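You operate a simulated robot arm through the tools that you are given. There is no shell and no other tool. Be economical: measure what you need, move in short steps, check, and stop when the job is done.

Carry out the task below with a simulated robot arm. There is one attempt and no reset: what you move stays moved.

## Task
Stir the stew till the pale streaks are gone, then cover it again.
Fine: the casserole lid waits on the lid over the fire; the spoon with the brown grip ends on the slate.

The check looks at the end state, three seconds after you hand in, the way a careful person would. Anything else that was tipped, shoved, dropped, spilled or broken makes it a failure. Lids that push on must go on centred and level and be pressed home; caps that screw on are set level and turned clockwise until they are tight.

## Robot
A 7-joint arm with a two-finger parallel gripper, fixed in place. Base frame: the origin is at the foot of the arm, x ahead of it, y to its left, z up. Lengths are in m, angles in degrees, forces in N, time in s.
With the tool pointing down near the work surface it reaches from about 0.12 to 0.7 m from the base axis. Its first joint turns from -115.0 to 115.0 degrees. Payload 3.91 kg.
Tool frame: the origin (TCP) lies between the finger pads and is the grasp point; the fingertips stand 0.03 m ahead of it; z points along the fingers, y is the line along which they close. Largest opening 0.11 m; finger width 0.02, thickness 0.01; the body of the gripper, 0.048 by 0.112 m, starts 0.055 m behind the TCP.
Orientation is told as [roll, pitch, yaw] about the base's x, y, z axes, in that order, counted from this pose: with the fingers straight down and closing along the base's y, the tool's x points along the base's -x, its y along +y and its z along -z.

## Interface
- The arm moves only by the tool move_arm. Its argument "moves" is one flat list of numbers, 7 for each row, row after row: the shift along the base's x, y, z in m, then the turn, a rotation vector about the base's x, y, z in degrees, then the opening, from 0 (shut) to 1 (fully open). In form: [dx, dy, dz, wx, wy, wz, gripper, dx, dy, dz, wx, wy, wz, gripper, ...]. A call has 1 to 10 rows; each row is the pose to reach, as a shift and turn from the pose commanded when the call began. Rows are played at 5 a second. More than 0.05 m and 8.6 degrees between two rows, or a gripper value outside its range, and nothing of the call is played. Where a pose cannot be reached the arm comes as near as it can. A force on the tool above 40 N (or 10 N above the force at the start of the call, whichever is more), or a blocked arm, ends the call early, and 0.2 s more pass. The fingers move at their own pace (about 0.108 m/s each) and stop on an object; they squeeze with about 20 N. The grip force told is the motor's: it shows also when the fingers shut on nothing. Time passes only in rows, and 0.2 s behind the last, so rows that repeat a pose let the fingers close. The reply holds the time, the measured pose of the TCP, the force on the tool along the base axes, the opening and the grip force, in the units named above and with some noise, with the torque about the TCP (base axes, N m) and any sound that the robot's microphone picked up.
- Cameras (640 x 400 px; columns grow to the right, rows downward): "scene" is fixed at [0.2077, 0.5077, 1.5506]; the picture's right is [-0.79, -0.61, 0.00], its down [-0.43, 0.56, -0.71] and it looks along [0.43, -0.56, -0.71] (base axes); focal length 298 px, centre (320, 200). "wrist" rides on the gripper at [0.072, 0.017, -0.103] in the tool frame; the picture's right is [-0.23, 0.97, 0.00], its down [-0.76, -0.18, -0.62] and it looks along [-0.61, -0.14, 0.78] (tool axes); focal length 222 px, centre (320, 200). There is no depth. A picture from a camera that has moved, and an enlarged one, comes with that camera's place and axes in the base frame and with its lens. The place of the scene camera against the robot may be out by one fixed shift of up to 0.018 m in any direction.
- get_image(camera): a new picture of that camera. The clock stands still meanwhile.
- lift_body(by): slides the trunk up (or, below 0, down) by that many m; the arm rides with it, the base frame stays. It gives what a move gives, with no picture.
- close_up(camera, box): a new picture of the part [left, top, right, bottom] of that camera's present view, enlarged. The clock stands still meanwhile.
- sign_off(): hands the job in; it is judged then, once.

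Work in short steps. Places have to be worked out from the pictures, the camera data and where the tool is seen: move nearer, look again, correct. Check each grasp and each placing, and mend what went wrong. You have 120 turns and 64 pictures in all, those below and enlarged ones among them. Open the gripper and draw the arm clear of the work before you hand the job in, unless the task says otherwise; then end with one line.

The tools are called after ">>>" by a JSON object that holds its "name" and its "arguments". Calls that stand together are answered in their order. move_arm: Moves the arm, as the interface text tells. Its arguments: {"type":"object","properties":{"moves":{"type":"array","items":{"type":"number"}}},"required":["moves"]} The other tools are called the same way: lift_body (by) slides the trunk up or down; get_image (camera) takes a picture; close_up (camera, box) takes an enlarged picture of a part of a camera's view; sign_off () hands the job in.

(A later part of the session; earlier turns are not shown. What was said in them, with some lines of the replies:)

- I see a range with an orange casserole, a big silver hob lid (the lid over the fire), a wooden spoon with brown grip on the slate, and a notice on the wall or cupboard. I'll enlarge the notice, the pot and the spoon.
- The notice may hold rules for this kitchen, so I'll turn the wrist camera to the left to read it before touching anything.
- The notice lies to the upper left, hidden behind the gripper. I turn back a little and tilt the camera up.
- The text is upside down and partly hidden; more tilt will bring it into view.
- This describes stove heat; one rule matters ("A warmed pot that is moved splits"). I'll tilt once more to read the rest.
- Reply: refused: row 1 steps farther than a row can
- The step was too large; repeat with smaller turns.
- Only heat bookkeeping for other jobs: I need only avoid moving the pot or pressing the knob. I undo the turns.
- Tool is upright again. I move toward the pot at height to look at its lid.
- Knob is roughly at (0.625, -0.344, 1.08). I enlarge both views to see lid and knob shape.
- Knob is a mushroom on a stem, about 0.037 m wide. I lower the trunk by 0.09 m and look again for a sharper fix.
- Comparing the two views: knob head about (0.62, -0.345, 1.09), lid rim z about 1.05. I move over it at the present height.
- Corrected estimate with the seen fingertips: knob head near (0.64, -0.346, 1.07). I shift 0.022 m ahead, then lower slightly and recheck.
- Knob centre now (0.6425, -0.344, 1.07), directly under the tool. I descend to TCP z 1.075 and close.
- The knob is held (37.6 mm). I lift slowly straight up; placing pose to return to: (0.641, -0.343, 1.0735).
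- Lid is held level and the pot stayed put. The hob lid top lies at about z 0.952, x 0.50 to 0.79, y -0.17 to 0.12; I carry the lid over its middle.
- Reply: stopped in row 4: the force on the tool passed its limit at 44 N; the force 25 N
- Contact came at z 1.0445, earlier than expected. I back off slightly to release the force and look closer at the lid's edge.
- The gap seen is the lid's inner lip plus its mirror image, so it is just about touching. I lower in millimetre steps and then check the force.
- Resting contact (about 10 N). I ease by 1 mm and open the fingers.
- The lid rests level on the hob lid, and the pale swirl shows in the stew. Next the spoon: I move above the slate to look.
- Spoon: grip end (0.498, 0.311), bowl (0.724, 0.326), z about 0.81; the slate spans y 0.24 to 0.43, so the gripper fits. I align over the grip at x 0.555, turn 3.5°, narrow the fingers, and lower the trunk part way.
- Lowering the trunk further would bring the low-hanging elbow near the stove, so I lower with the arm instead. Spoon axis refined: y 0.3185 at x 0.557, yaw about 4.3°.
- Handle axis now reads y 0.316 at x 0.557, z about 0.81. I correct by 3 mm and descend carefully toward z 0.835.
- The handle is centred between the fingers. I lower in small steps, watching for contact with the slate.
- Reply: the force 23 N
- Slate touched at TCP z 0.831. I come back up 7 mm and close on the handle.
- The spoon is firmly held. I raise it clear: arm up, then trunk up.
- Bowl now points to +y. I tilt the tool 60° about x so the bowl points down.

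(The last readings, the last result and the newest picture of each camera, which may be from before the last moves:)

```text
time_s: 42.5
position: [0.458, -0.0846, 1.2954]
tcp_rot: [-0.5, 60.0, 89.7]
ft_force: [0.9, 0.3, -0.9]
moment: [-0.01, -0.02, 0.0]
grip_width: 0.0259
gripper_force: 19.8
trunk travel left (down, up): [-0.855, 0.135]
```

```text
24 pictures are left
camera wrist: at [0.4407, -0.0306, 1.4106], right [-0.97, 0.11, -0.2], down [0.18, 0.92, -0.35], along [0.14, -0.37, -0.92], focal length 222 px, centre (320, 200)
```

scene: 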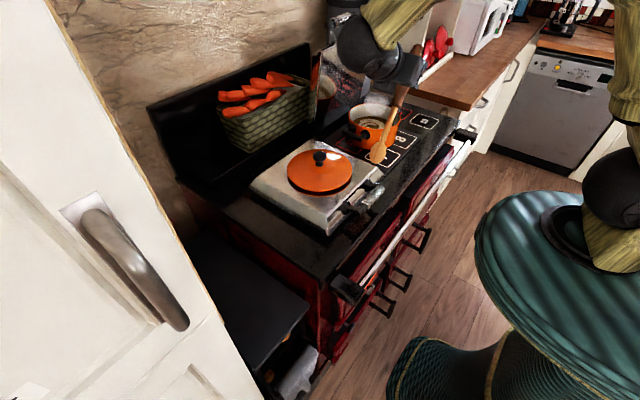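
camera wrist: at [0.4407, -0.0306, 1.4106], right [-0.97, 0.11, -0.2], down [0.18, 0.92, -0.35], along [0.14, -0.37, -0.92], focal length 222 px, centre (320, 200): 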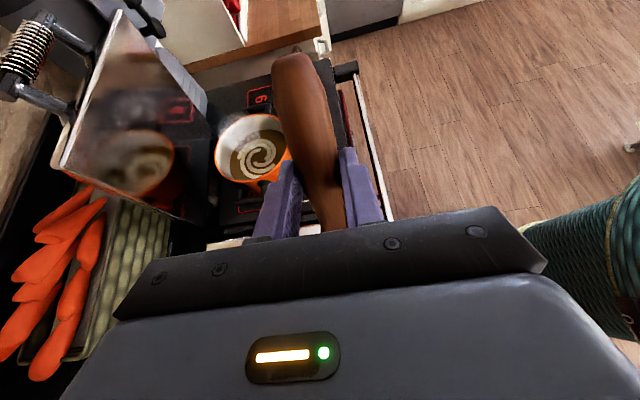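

Bowl location matches the model (TCP + (0, 0.068, -0.157)). Stew surface is near z 0.985, pot centre (0.642, -0.344). I carry the spoon over the pot, still above the rim.

>>> {"name": "move_arm", "arguments": {"moves": [0.02, -0.04, 0, 0, 0, 0, 0, 0.04, -0.08, 0, 0, 0, 0, 0, 0.06, -0.12, 0, 0, 0, 0, 0, 0.08, -0.16, 0, 0, 0, 0, 0, 0.1, -0.2, 0, 0, 0, 0, 0, 0.12, -0.24, 0, 0, 0, 0, 0, 0.145, -0.28, 0, 0, 0, 0, 0, 0.165, -0.31, 0, 0, 0, 0, 0, 0.184, -0.32, 0, 0, 0, 0, 0]}}

>>> {"name": "get_image", "arguments": {"camera": "scene"}}

>>> {"name": "get_image", "arguments": {"camera": "wrist"}}

```text
time_s: 44.5
position: [0.6416, -0.4068, 1.294]
tcp_rot: [-0.1, 59.7, 89.9]
ft_force: [0.1, -0.8, -1.2]
moment: [-0.03, -0.01, -0.01]
grip_width: 0.0253
gripper_force: 19.7
trunk travel left (down, up): [-0.855, 0.135]
```

```text
23 pictures are left
```

scene: 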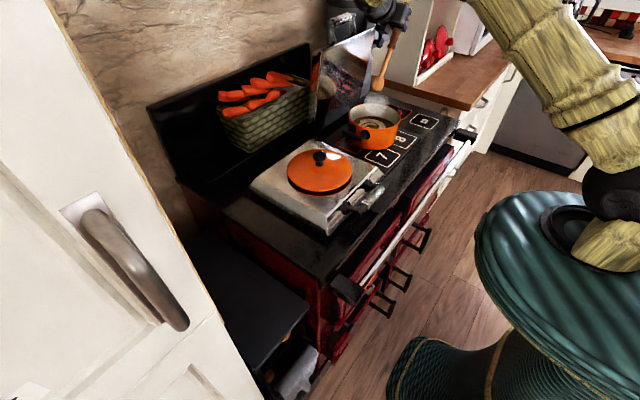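

```text
22 pictures are left
camera wrist: at [0.6251, -0.3537, 1.4092], right [-0.97, 0.11, -0.2], down [0.18, 0.92, -0.34], along [0.14, -0.37, -0.92], focal length 222 px, centre (320, 200)
```

wrist: 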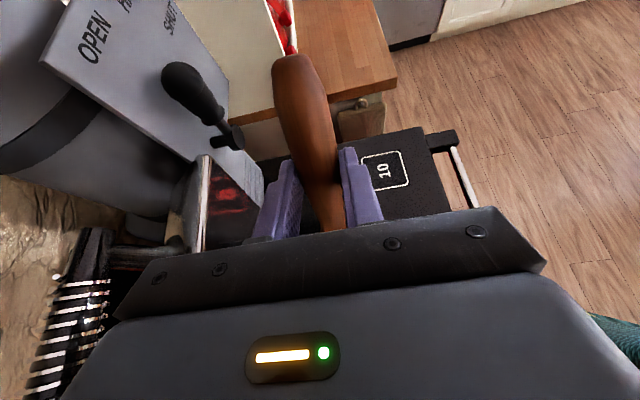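

A damper lever and the raised lid are near the gripper; I check clearance before going down.

>>> {"name": "close_up", "arguments": {"camera": "scene", "box": [316, 0, 436, 160]}}

```text
2.50 times, centred on (376, 80) of scene
camera zoom: at [0.2077, 0.5077, 1.5506], right [-0.79, -0.61, 0.0], down [-0.43, 0.56, -0.71], along [0.43, -0.56, -0.71], focal length 745 px, centre (180, 500)
```

zoom: 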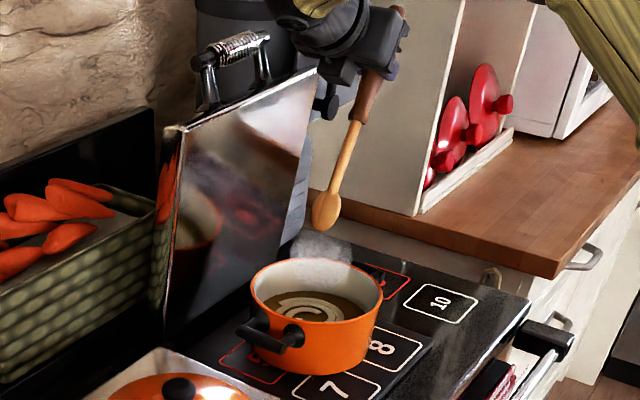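

Raised lid is about 7 cm from the gripper, the lever further; clear. The bowl hangs over the pot centre. I lower the bowl into the stew.

>>> {"name": "move_arm", "arguments": {"moves": [-0.003, 0.002, -0.04, 0, 0, 0, 0, -0.003, 0.002, -0.08, 0, 0, 0, 0, -0.003, 0.002, -0.11, 0, 0, 0, 0, -0.003, 0.002, -0.13, 0, 0, 0, 0, -0.003, 0.002, -0.145, 0, 0, 0, 0, -0.003, 0.002, -0.155, 0, 0, 0, 0]}}

>>> {"name": "close_up", "arguments": {"camera": "scene", "box": [326, 30, 426, 160]}}

```text
time_s: 45.9
position: [0.6388, -0.4032, 1.1381]
tcp_rot: [-0.4, 60.0, 89.8]
ft_force: [0.0, -0.8, 0.1]
moment: [0.0, 0.02, 0.0]
grip_width: 0.0253
gripper_force: 19.6
trunk travel left (down, up): [-0.855, 0.135]
```

```text
3.08 times, centred on (376, 95) of scene
camera zoom: at [0.2077, 0.5077, 1.5506], right [-0.79, -0.61, 0.0], down [-0.43, 0.56, -0.71], along [0.43, -0.56, -0.71], focal length 917 px, centre (148, 523)
```

zoom: 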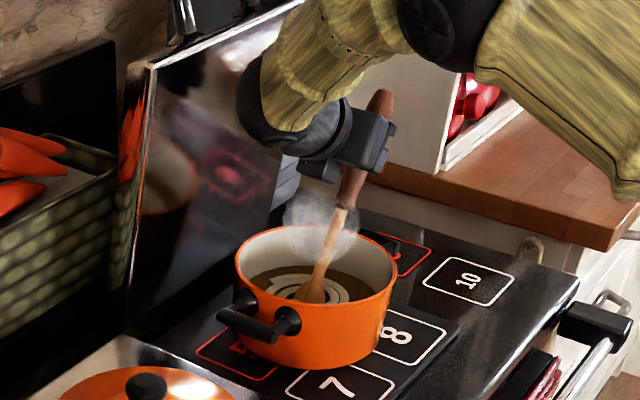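

The bowl is half in the stew at the centre. I lower 10 mm more, then stir a gentle circle of 33 mm radius.

>>> {"name": "move_arm", "arguments": {"moves": [0, 0, -0.005, 0, 0, 0, 0, 0, 0, -0.01, 0, 0, 0, 0]}}

>>> {"name": "move_arm", "arguments": {"moves": [0.02, 0, 0, 0, 0, 0, 0, 0.0253, 0.0212, 0, 0, 0, 0, 0, 0.0057, 0.0325, 0, 0, 0, 0, 0, -0.0165, 0.0286, 0, 0, 0, 0, 0, -0.031, 0.0113, 0, 0, 0, 0, 0, -0.031, -0.0113, 0, 0, 0, 0, 0, -0.0165, -0.0286, 0, 0, 0, 0, 0, 0.0057, -0.0325, 0, 0, 0, 0, 0, 0.0253, -0.0212, 0, 0, 0, 0, 0, 0.033, 0, 0, 0, 0, 0, 0]}}

>>> {"name": "close_up", "arguments": {"camera": "scene", "box": [326, 30, 426, 160]}}

```text
time_s: 46.5
position: [0.6387, -0.4027, 1.1289]
tcp_rot: [-0.5, 59.8, 89.5]
ft_force: [0.8, -0.4, 5.2]
moment: [0.28, -0.08, -0.02]
grip_width: 0.0256
gripper_force: 19.6
trunk travel left (down, up): [-0.855, 0.135]
```

```text
time_s: 48.6
position: [0.6691, -0.4056, 1.1289]
tcp_rot: [-0.1, 59.9, 89.8]
ft_force: [0.7, -0.1, 0.5]
moment: [-0.02, 0.01, 0.0]
grip_width: 0.0256
gripper_force: 20.3
trunk travel left (down, up): [-0.855, 0.135]
```

```text
3.08 times, centred on (376, 95) of scene
camera zoom: at [0.2077, 0.5077, 1.5506], right [-0.79, -0.61, 0.0], down [-0.43, 0.56, -0.71], along [0.43, -0.56, -0.71], focal length 917 px, centre (148, 523)
```

zoom: 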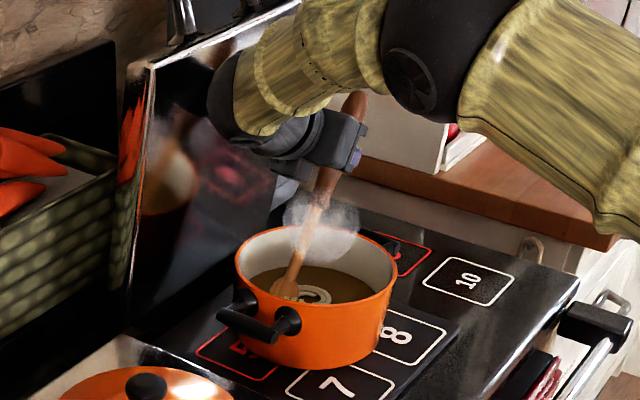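

The streaks are fading and the pot has not moved. A 5 N touch hinted at the bottom, so I raise 3 mm and stir on.

>>> {"name": "move_arm", "arguments": {"moves": [-0.0077, 0.0212, 0.003, 0, 0, 0, 0, -0.0273, 0.0325, 0.003, 0, 0, 0, 0, -0.0495, 0.0286, 0.003, 0, 0, 0, 0, -0.064, 0.0113, 0.003, 0, 0, 0, 0, -0.064, -0.0113, 0.003, 0, 0, 0, 0, -0.0495, -0.0286, 0.003, 0, 0, 0, 0, -0.0273, -0.0325, 0.003, 0, 0, 0, 0, -0.0077, -0.0212, 0.003, 0, 0, 0, 0, 0, 0, 0.003, 0, 0, 0, 0]}}

>>> {"name": "move_arm", "arguments": {"moves": [-0.0077, 0.0212, 0, 0, 0, 0, 0, -0.0273, 0.0325, 0, 0, 0, 0, 0, -0.0495, 0.0286, 0, 0, 0, 0, 0, -0.064, 0.0113, 0, 0, 0, 0, 0, -0.064, -0.0113, 0, 0, 0, 0, 0, -0.0495, -0.0286, 0, 0, 0, 0, 0, -0.0273, -0.0325, 0, 0, 0, 0, 0, -0.0077, -0.0212, 0, 0, 0, 0, 0, 0, 0, 0, 0, 0, 0, 0]}}

>>> {"name": "close_up", "arguments": {"camera": "scene", "box": [326, 30, 426, 160]}}

```text
time_s: 50.6
position: [0.6695, -0.4033, 1.1317]
tcp_rot: [-0.2, 59.8, 89.8]
ft_force: [0.2, 0.1, -0.3]
moment: [0.03, -0.02, 0.01]
grip_width: 0.0257
gripper_force: 19.7
trunk travel left (down, up): [-0.855, 0.135]
```

```text
time_s: 52.6
position: [0.6738, -0.4034, 1.1327]
tcp_rot: [-0.3, 59.9, 89.8]
ft_force: [-0.4, 0.5, -0.7]
moment: [-0.02, 0.01, 0.0]
grip_width: 0.0257
gripper_force: 20.0
trunk travel left (down, up): [-0.855, 0.135]
```

```text
3.08 times, centred on (376, 95) of scene
camera zoom: at [0.2077, 0.5077, 1.5506], right [-0.79, -0.61, 0.0], down [-0.43, 0.56, -0.71], along [0.43, -0.56, -0.71], focal length 917 px, centre (148, 523)
```

zoom: 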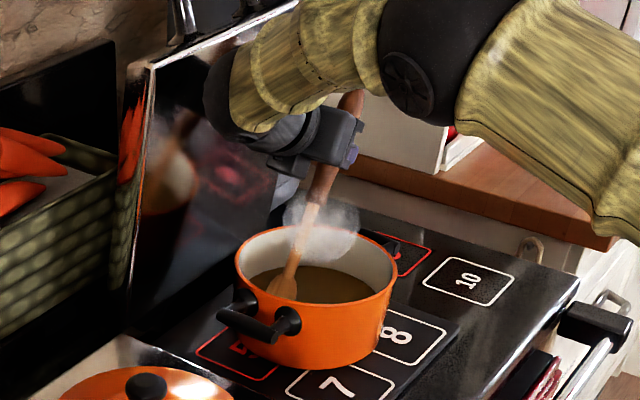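

The streaks look gone. One more round for safety, then back to the middle and straight up.

>>> {"name": "move_arm", "arguments": {"moves": [-0.0077, 0.0212, 0, 0, 0, 0, 0, -0.0273, 0.0325, 0, 0, 0, 0, 0, -0.0495, 0.0286, 0, 0, 0, 0, 0, -0.064, 0.0113, 0, 0, 0, 0, 0, -0.064, -0.0113, 0, 0, 0, 0, 0, -0.0495, -0.0286, 0, 0, 0, 0, 0, -0.0273, -0.0325, 0, 0, 0, 0, 0, -0.0077, -0.0212, 0, 0, 0, 0, 0, -0.02, 0, 0, 0, 0, 0, 0, -0.036, 0, 0, 0, 0, 0, 0]}}

>>> {"name": "move_arm", "arguments": {"moves": [0, 0, 0.02, 0, 0, 0, 0, 0, 0, 0.05, 0, 0, 0, 0, 0, 0, 0.09, 0, 0, 0, 0, 0, 0, 0.13, 0, 0, 0, 0, 0, 0, 0.165, 0, 0, 0, 0, 0, 0, 0.165, 0, 0, 0, 0, 0, 0, 0.165, 0, 0, 0, 0]}}

>>> {"name": "close_up", "arguments": {"camera": "scene", "box": [326, 10, 426, 160]}}

```text
time_s: 54.9
position: [0.6327, -0.4059, 1.1315]
tcp_rot: [-0.2, 59.8, 89.7]
ft_force: [0.4, 0.2, -0.7]
moment: [0.03, -0.02, 0.02]
grip_width: 0.0257
gripper_force: 20.2
trunk travel left (down, up): [-0.855, 0.135]
```

```text
time_s: 56.5
position: [0.6354, -0.4026, 1.2963]
tcp_rot: [-0.2, 59.7, 89.8]
ft_force: [0.1, -0.2, -0.6]
moment: [-0.02, -0.04, 0.01]
grip_width: 0.0256
gripper_force: 19.9
trunk travel left (down, up): [-0.855, 0.135]
```

```text
2.67 times, centred on (376, 85) of scene
camera zoom: at [0.2077, 0.5077, 1.5506], right [-0.79, -0.61, 0.0], down [-0.43, 0.56, -0.71], along [0.43, -0.56, -0.71], focal length 795 px, centre (171, 507)
```

zoom: 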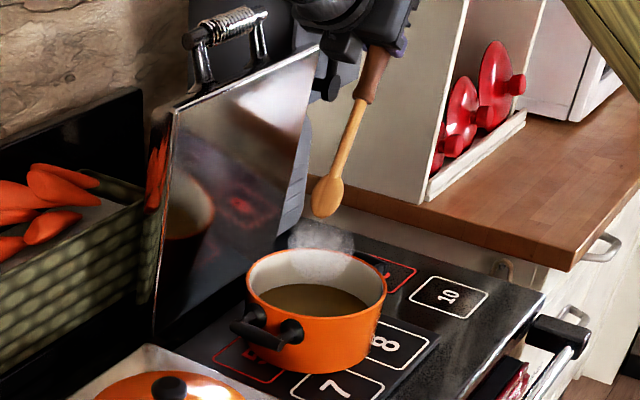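

The stew is uniform. I let the spoon drip over the pot for two seconds, then reverse the path.

>>> {"name": "move_arm", "arguments": {"moves": [0, 0, 0, 0, 0, 0, 0, 0, 0, 0, 0, 0, 0, 0, 0, 0, 0, 0, 0, 0, 0, 0, 0, 0, 0, 0, 0, 0, 0, 0, 0, 0, 0, 0, 0, 0, 0, 0, 0, 0, 0, 0, 0, 0, 0, 0, 0, 0, 0, 0, 0, 0, 0, 0, 0, 0, 0, 0, 0, 0, 0, 0, 0]}}

>>> {"name": "move_arm", "arguments": {"moves": [-0.02, 0.02, 0, 0, 0, 0, 0, -0.04, 0.06, 0, 0, 0, 0, 0, -0.06, 0.1, 0, 0, 0, 0, 0, -0.08, 0.14, 0, 0, 0, 0, 0, -0.1, 0.18, 0, 0, 0, 0, 0, -0.12, 0.22, 0, 0, 0, 0, 0, -0.14, 0.26, 0, 0, 0, 0, 0, -0.16, 0.29, 0, 0, 0, 0, 0, -0.18, 0.317, 0, 0, 0, 0, 0]}}

>>> {"name": "move_arm", "arguments": {"moves": [0, 0, 0, 7.5, 0, 0, 0, 0, 0, 0, 15, 0, 0, 0, 0, 0, 0, 22.5, 0, 0, 0, 0, 0, 0, 30, 0, 0, 0, 0, 0, 0, 37.5, 0, 0, 0, 0, 0, 0, 45, 0, 0, 0, 0, 0, 0, 52.5, 0, 0, 0, 0, 0, 0, 60, 0, 0, 0]}}

>>> {"name": "move_arm", "arguments": {"moves": [0, 0, 0, 0, 0, -8.5, 0, 0, 0, 0, 0, 0, -17, 0, 0, 0, 0, 0, 0, -25.5, 0, 0, 0, 0, 0, 0, -34, 0, 0, 0, 0, 0, 0, -42.5, 0, 0, 0, 0, 0, 0, -51, 0, 0, 0, 0, 0, 0, -59.5, 0, 0, 0, 0, 0, 0, -68, 0, 0, 0, 0, 0, 0, -76.5, 0, 0, 0, 0, 0, 0, -84, 0]}}

```text
time_s: 58.5
position: [0.6372, -0.4033, 1.2969]
tcp_rot: [-0.1, 59.8, 89.8]
ft_force: [0.5, -0.1, -0.4]
moment: [-0.02, 0.05, 0.0]
grip_width: 0.0253
gripper_force: 20.1
trunk travel left (down, up): [-0.855, 0.135]
```

```text
time_s: 60.5
position: [0.4551, -0.0866, 1.298]
tcp_rot: [-0.3, 59.9, 89.7]
ft_force: [-0.5, -0.2, -0.9]
moment: [-0.03, 0.01, 0.01]
grip_width: 0.0254
gripper_force: 20.2
trunk travel left (down, up): [-0.855, 0.135]
```

```text
time_s: 62.2
position: [0.4547, -0.0882, 1.2979]
tcp_rot: [-0.1, -0.3, 89.8]
ft_force: [-0.6, -0.5, -1.1]
moment: [-0.03, 0.0, 0.01]
grip_width: 0.0257
gripper_force: 20.0
trunk travel left (down, up): [-0.855, 0.135]
```

```text
time_s: 64.5
position: [0.4539, -0.0853, 1.2974]
tcp_rot: [0.0, -0.1, 5.7]
ft_force: [0.8, 0.3, -0.8]
moment: [-0.02, 0.04, 0.05]
grip_width: 0.0255
gripper_force: 20.2
trunk travel left (down, up): [-0.855, 0.135]
```

Now back over the slate, trunk down by the same 0.22 m.

>>> {"name": "move_arm", "arguments": {"moves": [0, 0.04, 0, 0, 0, 0, 0, 0, 0.085, 0, 0, 0, 0, 0, 0, 0.13, 0, 0, 0, 0, 0, 0, 0.175, 0, 0, 0, 0, 0, 0.02, 0.22, 0, 0, 0, 0, 0, 0.04, 0.265, 0, 0, 0, 0, 0, 0.06, 0.31, 0, 0, 0, 0, 0, 0.08, 0.355, 0, 0, 0, 0, 0, 0.102, 0.4, 0, 0, 0, 0, 0]}}

>>> {"name": "lift_body", "arguments": {"by": -0.22}}

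>>> {"name": "move_arm", "arguments": {"moves": [0, 0, -0.045, 0, 0, 0, 0, 0, 0, -0.09, 0, 0, 0, 0, 0, 0, -0.135, 0, 0, 0, 0, 0, 0, -0.18, 0, 0, 0, 0, 0, 0, -0.215, 0, 0, 0, 0]}}

>>> {"name": "close_up", "arguments": {"camera": "scene", "box": [190, 210, 310, 330]}}

>>> {"name": "get_image", "arguments": {"camera": "wrist"}}

```text
time_s: 66.5
position: [0.5617, 0.3145, 1.2985]
tcp_rot: [-0.1, -0.1, 5.9]
ft_force: [0.0, -0.2, -1.5]
moment: [-0.07, 0.06, 0.01]
grip_width: 0.0253
gripper_force: 19.7
trunk travel left (down, up): [-0.855, 0.135]
```

```text
time_s: 68.8
position: [0.5605, 0.3122, 1.0797]
tcp_rot: [0.1, -0.1, 5.9]
ft_force: [-0.4, -0.2, -1.1]
moment: [0.0, 0.03, 0.0]
grip_width: 0.0253
gripper_force: 19.5
trunk travel left (down, up): [-0.635, 0.355]
```

```text
time_s: 70.0
position: [0.5613, 0.3124, 0.862]
tcp_rot: [-0.1, 0.0, 5.9]
ft_force: [0.8, -0.3, -0.4]
moment: [-0.02, 0.02, -0.04]
grip_width: 0.0253
gripper_force: 19.7
trunk travel left (down, up): [-0.635, 0.355]
```

```text
3.33 times, centred on (250, 270) of scene
camera zoom: at [0.2077, 0.5077, 1.5506], right [-0.79, -0.61, 0.0], down [-0.43, 0.56, -0.71], along [0.43, -0.56, -0.71], focal length 993 px, centre (553, -33)
```

zoom: 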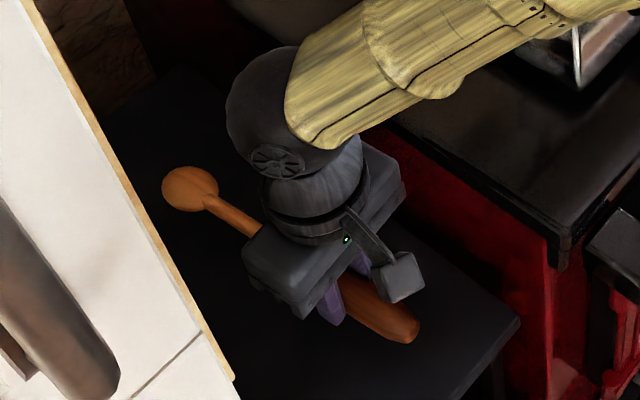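

```text
15 pictures are left
camera wrist: at [0.4885, 0.3224, 0.9664], right [0.13, 0.99, 0.0], down [0.77, -0.1, 0.62], along [0.62, -0.08, -0.78], focal length 222 px, centre (320, 200)
```

wrist: 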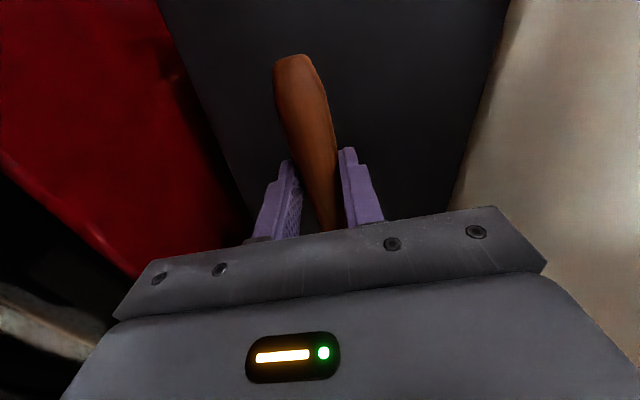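

The spoon is over its old place. I lower the last 27 mm gently.

>>> {"name": "move_arm", "arguments": {"moves": [0, 0, -0.012, 0, 0, 0, 0, 0, 0, -0.02, 0, 0, 0, 0, 0, 0, -0.024, 0, 0, 0, 0, 0, 0, -0.027, 0, 0, 0, 0]}}

```text
time_s: 71.0
position: [0.5622, 0.3125, 0.8375]
tcp_rot: [0.0, -0.2, 6.0]
ft_force: [0.4, 0.3, -0.9]
moment: [-0.01, 0.02, 0.0]
grip_width: 0.0254
gripper_force: 20.2
trunk travel left (down, up): [-0.635, 0.355]
```

Not yet in contact; I go 1 mm at a time.

>>> {"name": "move_arm", "arguments": {"moves": [0, 0, -0.001, 0, 0, 0, 0, 0, 0, -0.002, 0, 0, 0, 0, 0, 0, -0.003, 0, 0, 0, 0]}}

```text
time_s: 71.8
position: [0.5608, 0.314, 0.8344]
tcp_rot: [0.0, -0.1, 6.0]
ft_force: [-0.5, 0.9, -0.6]
moment: [-0.01, 0.03, 0.01]
grip_width: 0.0257
gripper_force: 20.4
trunk travel left (down, up): [-0.635, 0.355]
```

At the grasp height. One more 1.5 mm, then open the fingers halfway and rise.

>>> {"name": "move_arm", "arguments": {"moves": [0, 0, -0.0015, 0, 0, 0, 0, 0, 0, -0.0015, 0, 0, 0, 0.3, 0, 0, -0.0015, 0, 0, 0, 0.45, 0, 0, -0.0015, 0, 0, 0, 0.5, 0, 0, -0.0015, 0, 0, 0, 0.5]}}

>>> {"name": "move_arm", "arguments": {"moves": [0, 0, 0.02, 0, 0, 0, 0.5, 0, 0, 0.06, 0, 0, 0, 0.5, 0, 0, 0.11, 0, 0, 0, 0.5, 0, 0, 0.16, 0, 0, 0, 0.5, 0, 0, 0.21, 0, 0, 0, 0.5]}}

>>> {"name": "get_image", "arguments": {"camera": "wrist"}}

>>> {"name": "lift_body", "arguments": {"by": 0.2}}

```text
time_s: 73.0
position: [0.5612, 0.3118, 0.8338]
tcp_rot: [0.0, -0.1, 5.9]
ft_force: [0.2, -0.4, -0.1]
moment: [0.02, -0.03, 0.01]
grip_width: 0.055
gripper_force: 0.2
trunk travel left (down, up): [-0.635, 0.355]
```

```text
time_s: 74.2
position: [0.5573, 0.3107, 1.0433]
tcp_rot: [0.0, -0.2, 5.8]
ft_force: [0.9, 0.3, 0.1]
moment: [0.03, 0.0, 0.0]
grip_width: 0.0548
gripper_force: 0.0
trunk travel left (down, up): [-0.635, 0.355]
```

```text
14 pictures are left
camera wrist: at [0.4844, 0.3204, 1.1476], right [0.13, 0.99, 0.0], down [0.77, -0.1, 0.63], along [0.62, -0.08, -0.78], focal length 222 px, centre (320, 200)
```

wrist: 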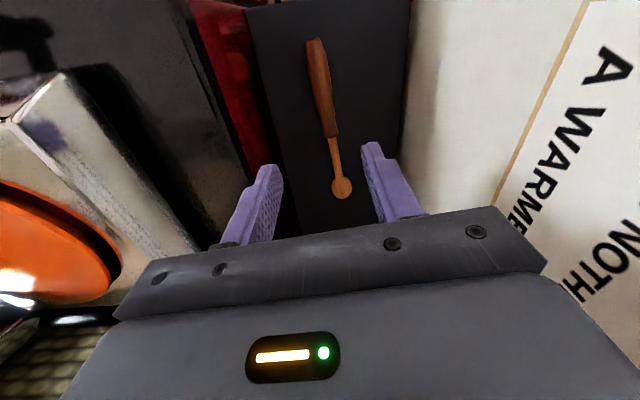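

```text
time_s: 76.3
position: [0.5583, 0.3096, 1.2425]
tcp_rot: [0.0, -0.1, 5.9]
ft_force: [0.1, 0.2, 1.2]
moment: [0.01, 0.0, 0.01]
grip_width: 0.0551
gripper_force: 0.0
trunk travel left (down, up): [-0.835, 0.155]
```

Spoon lies on the slate. Now back to the casserole lid: over (0.632, -0.028), yaw 0.5°, fingers open.

>>> {"name": "move_arm", "arguments": {"moves": [0.01, -0.04, 0, 0, 0, -1, 0.8, 0.02, -0.08, 0, 0, 0, -2, 0.8, 0.03, -0.12, 0, 0, 0, -3, 0.8, 0.04, -0.16, 0, 0, 0, -4, 0.8, 0.05, -0.2, 0, 0, 0, -5, 0.8, 0.06, -0.24, 0, 0, 0, -5.4, 0.8, 0.07, -0.28, 0, 0, 0, -5.4, 0.8, 0.074, -0.31, 0, 0, 0, -5.4, 0.8, 0.074, -0.338, 0, 0, 0, -5.4, 0.8]}}

>>> {"name": "move_arm", "arguments": {"moves": [0, 0, -0.04, 0, 0, 0, 0.8, 0, 0, -0.08, 0, 0, 0, 0.8, 0, 0, -0.1, 0, 0, 0, 0.8]}}

>>> {"name": "get_image", "arguments": {"camera": "wrist"}}

```text
time_s: 78.3
position: [0.6318, -0.0286, 1.2413]
tcp_rot: [0.1, -0.2, 0.3]
ft_force: [0.4, -0.7, -0.1]
moment: [-0.02, 0.03, 0.0]
grip_width: 0.0878
gripper_force: 0.1
trunk travel left (down, up): [-0.835, 0.155]
```

```text
time_s: 79.2
position: [0.6317, -0.0275, 1.1419]
tcp_rot: [-0.1, -0.2, 0.5]
ft_force: [-0.1, -0.3, -0.2]
moment: [-0.03, -0.02, -0.01]
grip_width: 0.0881
gripper_force: 0.1
trunk travel left (down, up): [-0.835, 0.155]
```

```text
13 pictures are left
camera wrist: at [0.5604, -0.0098, 1.2461], right [0.22, 0.98, 0.0], down [0.76, -0.17, 0.63], along [0.61, -0.14, -0.78], focal length 222 px, centre (320, 200)
```

wrist: 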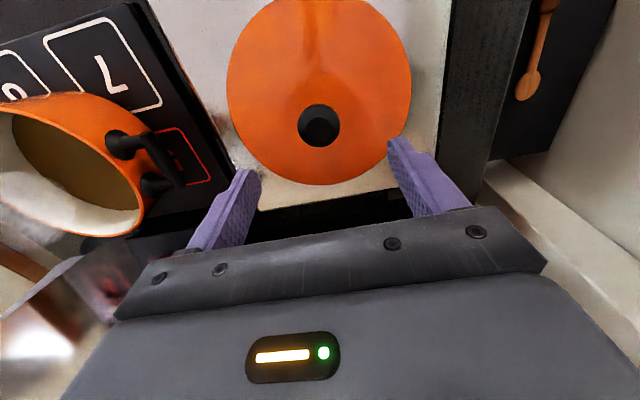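

Knob is centred under the tool and the stew shows no streaks. I descend to z 1.0445 and grip.

>>> {"name": "move_arm", "arguments": {"moves": [0, 0, -0.04, 0, 0, 0, 0.8, 0, 0, -0.08, 0, 0, 0, 0.8, 0, 0, -0.0975, 0, 0.2, 0, 0.8, 0, 0, -0.0975, 0, 0.2, 0, 0.5, 0, 0, -0.0975, 0, 0.2, 0, 0.3, 0, 0, -0.0975, 0, 0.2, 0, 0.1, 0, 0, -0.0975, 0, 0.2, 0, 0, 0, 0, -0.0975, 0, 0.2, 0, 0]}}

>>> {"name": "move_arm", "arguments": {"moves": [0, 0, 0.01, 0, 0, 0, 0, 0, 0, 0.03, 0, 0, 0, 0, 0, 0, 0.07, 0, 0, 0, 0, 0, 0, 0.1, 0, 0, 0, 0, 0, 0, 0.13, 0, 0, 0, 0]}}

>>> {"name": "get_image", "arguments": {"camera": "wrist"}}

```text
time_s: 81.0
position: [0.6332, -0.0273, 1.0445]
tcp_rot: [0.0, 0.0, 0.5]
ft_force: [0.1, -0.2, 4.7]
moment: [0.02, -0.21, -0.01]
grip_width: 0.0373
gripper_force: 19.7
trunk travel left (down, up): [-0.835, 0.155]
```

```text
time_s: 82.2
position: [0.6297, -0.0289, 1.1743]
tcp_rot: [0.0, 0.0, 0.4]
ft_force: [-0.7, -1.2, -2.8]
moment: [-0.01, -0.01, -0.01]
grip_width: 0.0379
gripper_force: 20.4
trunk travel left (down, up): [-0.835, 0.155]
```

```text
12 pictures are left
camera wrist: at [0.5573, -0.011, 1.2793], right [0.22, 0.98, 0.0], down [0.76, -0.17, 0.62], along [0.61, -0.14, -0.78], focal length 222 px, centre (320, 200)
```

wrist: 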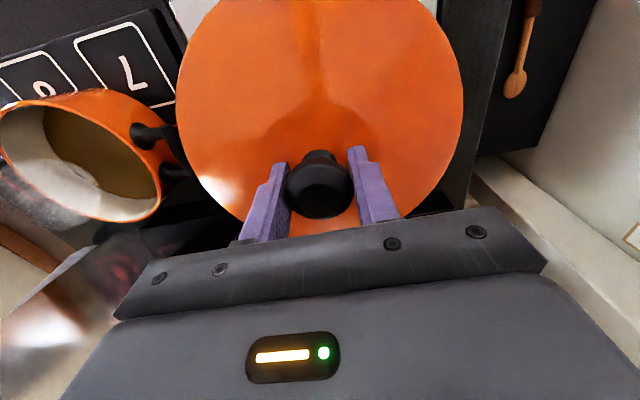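

Lid held as before. I carry it back over the pot at (0.642, -0.344).

>>> {"name": "move_arm", "arguments": {"moves": [0, -0.035, 0, 0, 0, 0, 0, 0, -0.075, 0, 0, 0, 0, 0, 0.002, -0.115, 0, 0, 0, 0, 0, 0.004, -0.155, 0, 0, 0, 0, 0, 0.006, -0.195, 0, 0, 0, 0, 0, 0.008, -0.235, 0, 0, 0, 0, 0, 0.01, -0.275, 0, 0, 0, 0, 0, 0.0105, -0.3, 0, 0, 0, 0, 0, 0.0105, -0.3155, 0, 0, 0, 0, 0]}}

>>> {"name": "move_arm", "arguments": {"moves": [0, 0, -0.035, 0, 0, 0, 0, 0, 0, -0.065, 0, 0, 0, 0, 0, 0, -0.08, 0, 0, 0, 0]}}

>>> {"name": "close_up", "arguments": {"camera": "scene", "box": [336, 70, 416, 150]}}

>>> {"name": "get_image", "arguments": {"camera": "wrist"}}

```text
time_s: 84.2
position: [0.6422, -0.3435, 1.1734]
tcp_rot: [0.0, 0.1, 0.4]
ft_force: [-0.4, -0.9, -3.6]
moment: [0.03, 0.03, -0.03]
grip_width: 0.0376
gripper_force: 19.5
trunk travel left (down, up): [-0.835, 0.155]
```

```text
time_s: 85.0
position: [0.6406, -0.3435, 1.0918]
tcp_rot: [0.1, 0.1, 0.4]
ft_force: [-0.1, 0.4, -3.2]
moment: [0.01, 0.01, -0.01]
grip_width: 0.0375
gripper_force: 20.6
trunk travel left (down, up): [-0.835, 0.155]
```

```text
5.00 times, centred on (376, 110) of scene
camera zoom: at [0.2077, 0.5077, 1.5506], right [-0.79, -0.61, 0.0], down [-0.43, 0.56, -0.71], along [0.43, -0.56, -0.71], focal length 1490 px, centre (40, 650)
```

zoom: 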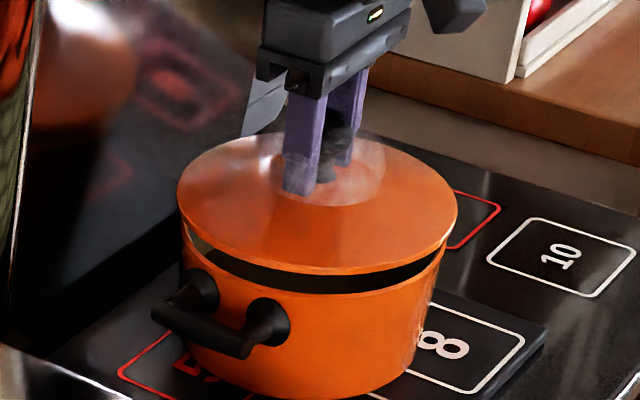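

```text
10 pictures are left
camera wrist: at [0.57, -0.3269, 1.196], right [0.22, 0.98, 0.0], down [0.76, -0.17, 0.62], along [0.61, -0.14, -0.78], focal length 222 px, centre (320, 200)
```

wrist: 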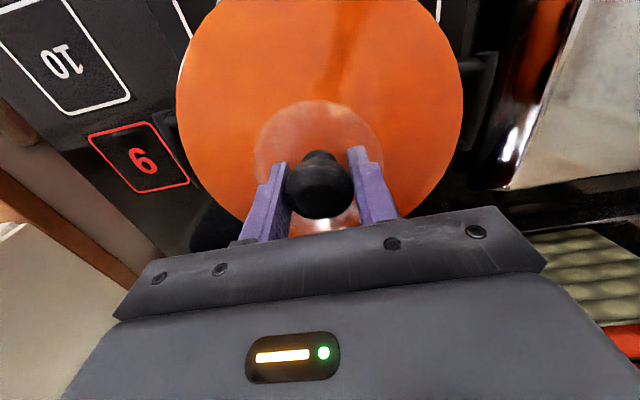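

Lid is level and lines up with the rim with 2 cm to go. I lower in small steps.

>>> {"name": "move_arm", "arguments": {"moves": [0, 0, -0.006, 0, 0, 0, 0, 0, 0, -0.011, 0, 0, 0, 0, 0, 0, -0.015, 0, 0, 0, 0, 0, 0, -0.018, 0, 0, 0, 0]}}

```text
time_s: 86.0
position: [0.6435, -0.3431, 1.0744]
tcp_rot: [0.0, 0.1, 0.6]
ft_force: [-0.2, 0.3, -3.0]
moment: [-0.03, -0.03, 0.01]
grip_width: 0.037
gripper_force: 20.0
trunk travel left (down, up): [-0.835, 0.155]
```

Still free at 1.0744; a few more millimetre steps until it seats.

>>> {"name": "move_arm", "arguments": {"moves": [0, 0, -0.001, 0, 0, 0, 0, 0, 0, -0.002, 0, 0, 0, 0, 0, 0, -0.003, 0, 0, 0, 0]}}

>>> {"name": "close_up", "arguments": {"camera": "scene", "box": [336, 70, 416, 150]}}

```text
time_s: 86.8
position: [0.6416, -0.3435, 1.0716]
tcp_rot: [-0.1, 0.1, 0.4]
ft_force: [-0.1, 0.0, -2.9]
moment: [0.02, -0.03, 0.0]
grip_width: 0.0376
gripper_force: 19.6
trunk travel left (down, up): [-0.835, 0.155]
```

```text
5.00 times, centred on (376, 110) of scene
camera zoom: at [0.2077, 0.5077, 1.5506], right [-0.79, -0.61, 0.0], down [-0.43, 0.56, -0.71], along [0.43, -0.56, -0.71], focal length 1490 px, centre (40, 650)
```

zoom: 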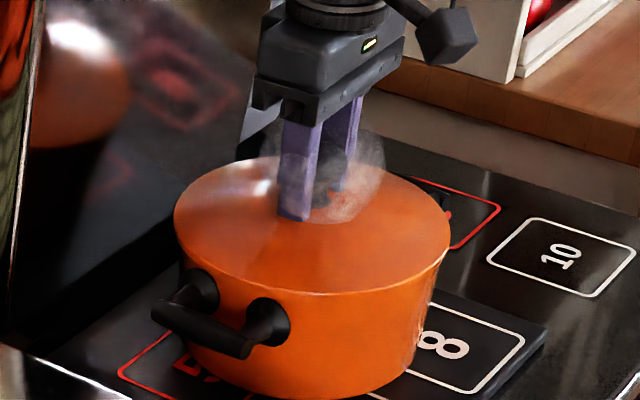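

It sits about 2 mm off toward the left in the picture and is still hanging. I correct by (-1.5, -1.2) mm and continue down.

>>> {"name": "move_arm", "arguments": {"moves": [-0.0015, -0.0012, 0.001, 0, 0, 0, 0, -0.0015, -0.0012, 0, 0, 0, 0, 0, -0.0015, -0.0012, -0.001, 0, 0, 0, 0, -0.0015, -0.0012, -0.002, 0, 0, 0, 0]}}

```text
time_s: 87.8
position: [0.6408, -0.3446, 1.073]
tcp_rot: [0.0, 0.0, 0.6]
ft_force: [0.6, -0.2, 1.8]
moment: [0.24, 0.35, -0.06]
grip_width: 0.0376
gripper_force: 19.7
trunk travel left (down, up): [-0.835, 0.155]
```

Contact is made. One more millimetre, then release and inspect.

>>> {"name": "move_arm", "arguments": {"moves": [0, 0, -0.001, 0, 0, 0, 0, 0, 0, -0.001, 0, 0, 0, 0]}}

>>> {"name": "move_arm", "arguments": {"moves": [0, 0, 0, 0, 0, 0, 0.4, 0, 0, 0, 0, 0, 0, 0.6, 0, 0, 0, 0, 0, 0, 0.8, 0, 0, 0, 0, 0, 0, 0.8, 0, 0, 0.03, 0, 0, 0, 0.8, 0, 0, 0.07, 0, 0, 0, 0.8, 0, 0, 0.11, 0, 0, 0, 0.8, 0, 0, 0.15, 0, 0, 0, 0.8]}}

>>> {"name": "close_up", "arguments": {"camera": "scene", "box": [336, 80, 416, 160]}}

>>> {"name": "get_image", "arguments": {"camera": "wrist"}}

```text
time_s: 88.3
position: [0.6405, -0.3451, 1.0725]
tcp_rot: [0.0, -0.1, 0.5]
ft_force: [0.1, -1.1, 10.2]
moment: [0.07, 0.47, -0.02]
grip_width: 0.0375
gripper_force: 20.3
trunk travel left (down, up): [-0.835, 0.155]
```

```text
time_s: 90.2
position: [0.6416, -0.3456, 1.2218]
tcp_rot: [0.1, 0.1, 0.5]
ft_force: [-0.6, 0.0, 0.4]
moment: [0.0, -0.02, 0.02]
grip_width: 0.0879
gripper_force: 0.1
trunk travel left (down, up): [-0.835, 0.155]
```

```text
5.00 times, centred on (376, 120) of scene
camera zoom: at [0.2077, 0.5077, 1.5506], right [-0.79, -0.61, 0.0], down [-0.43, 0.56, -0.71], along [0.43, -0.56, -0.71], focal length 1490 px, centre (40, 600)
```

zoom: 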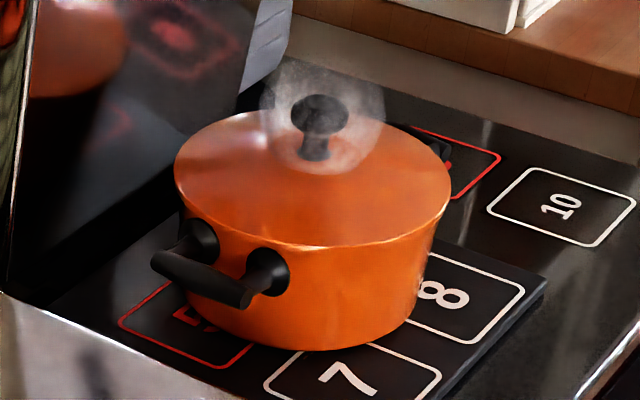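

```text
7 pictures are left
camera wrist: at [0.5704, -0.3281, 1.3261], right [0.22, 0.98, 0.0], down [0.76, -0.17, 0.62], along [0.61, -0.14, -0.78], focal length 222 px, centre (320, 200)
```

wrist: 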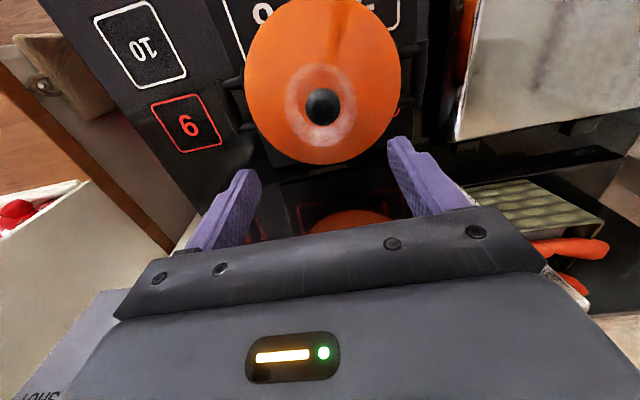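

The lid matches its original position within about 1–2 mm. I enlarge the rim for a final check of the seat.

>>> {"name": "close_up", "arguments": {"camera": "scene", "box": [354, 96, 398, 132]}}

```text
11.11 times, centred on (376, 114) of scene
camera zoom: at [0.2077, 0.5077, 1.5506], right [-0.79, -0.61, 0.0], down [-0.43, 0.56, -0.71], along [0.43, -0.56, -0.71], focal length 3311 px, centre (-302, 1156)
```

zoom: 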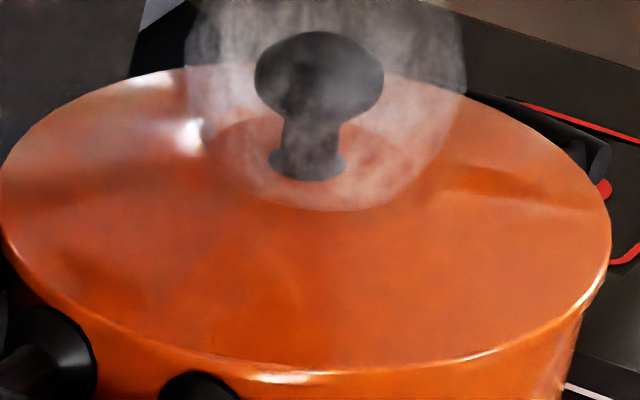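

Lid is closed all round and level. I draw the arm back clear and check the whole scene.

>>> {"name": "move_arm", "arguments": {"moves": [-0.02, 0.03, 0.03, 0, 0, 0, 0.8, -0.04, 0.07, 0.04, 0, 0, 0, 0.8, -0.06, 0.11, 0.04, 0, 0, 0, 0.8, -0.09, 0.15, 0.04, 0, 0, 0, 0.8, -0.12, 0.19, 0.04, 0, 0, 0, 0.8, -0.16, 0.21, 0.04, 0, 0, 0, 0.8, -0.2, 0.23, 0.04, 0, 0, 0, 0.8]}}

>>> {"name": "get_image", "arguments": {"camera": "scene"}}

>>> {"name": "get_image", "arguments": {"camera": "wrist"}}

```text
time_s: 91.8
position: [0.4407, -0.11, 1.2582]
tcp_rot: [-0.1, 0.1, 0.4]
ft_force: [-0.9, 0.4, 0.4]
moment: [0.03, -0.02, -0.01]
grip_width: 0.0878
gripper_force: 0.0
trunk travel left (down, up): [-0.835, 0.155]
```

```text
5 pictures are left
```

scene: 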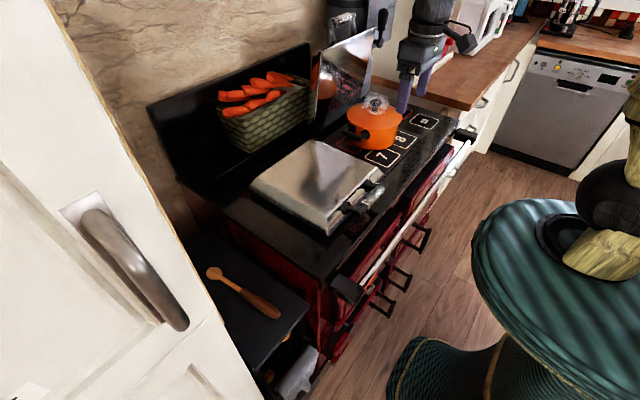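

```text
4 pictures are left
camera wrist: at [0.3683, -0.0935, 1.3631], right [0.22, 0.98, 0.0], down [0.76, -0.17, 0.62], along [0.61, -0.14, -0.78], focal length 222 px, centre (320, 200)
```

wrist: 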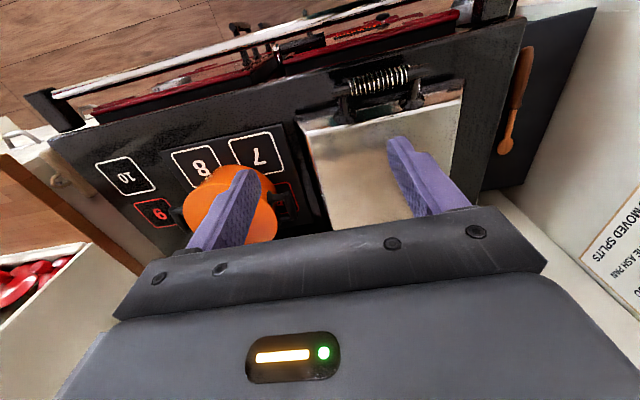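

Everything is in its place: pot unmoved and covered, spoon on the slate, hob lid clean, arm clear. I hand in.

>>> {"name": "sign_off", "arguments": {}}

```text
The job is handed in.
```

The stew is stirred until no pale streaks showed, the casserole lid is back on within about 2 mm of where it started, and the brown-gripped spoon lies on the slate.
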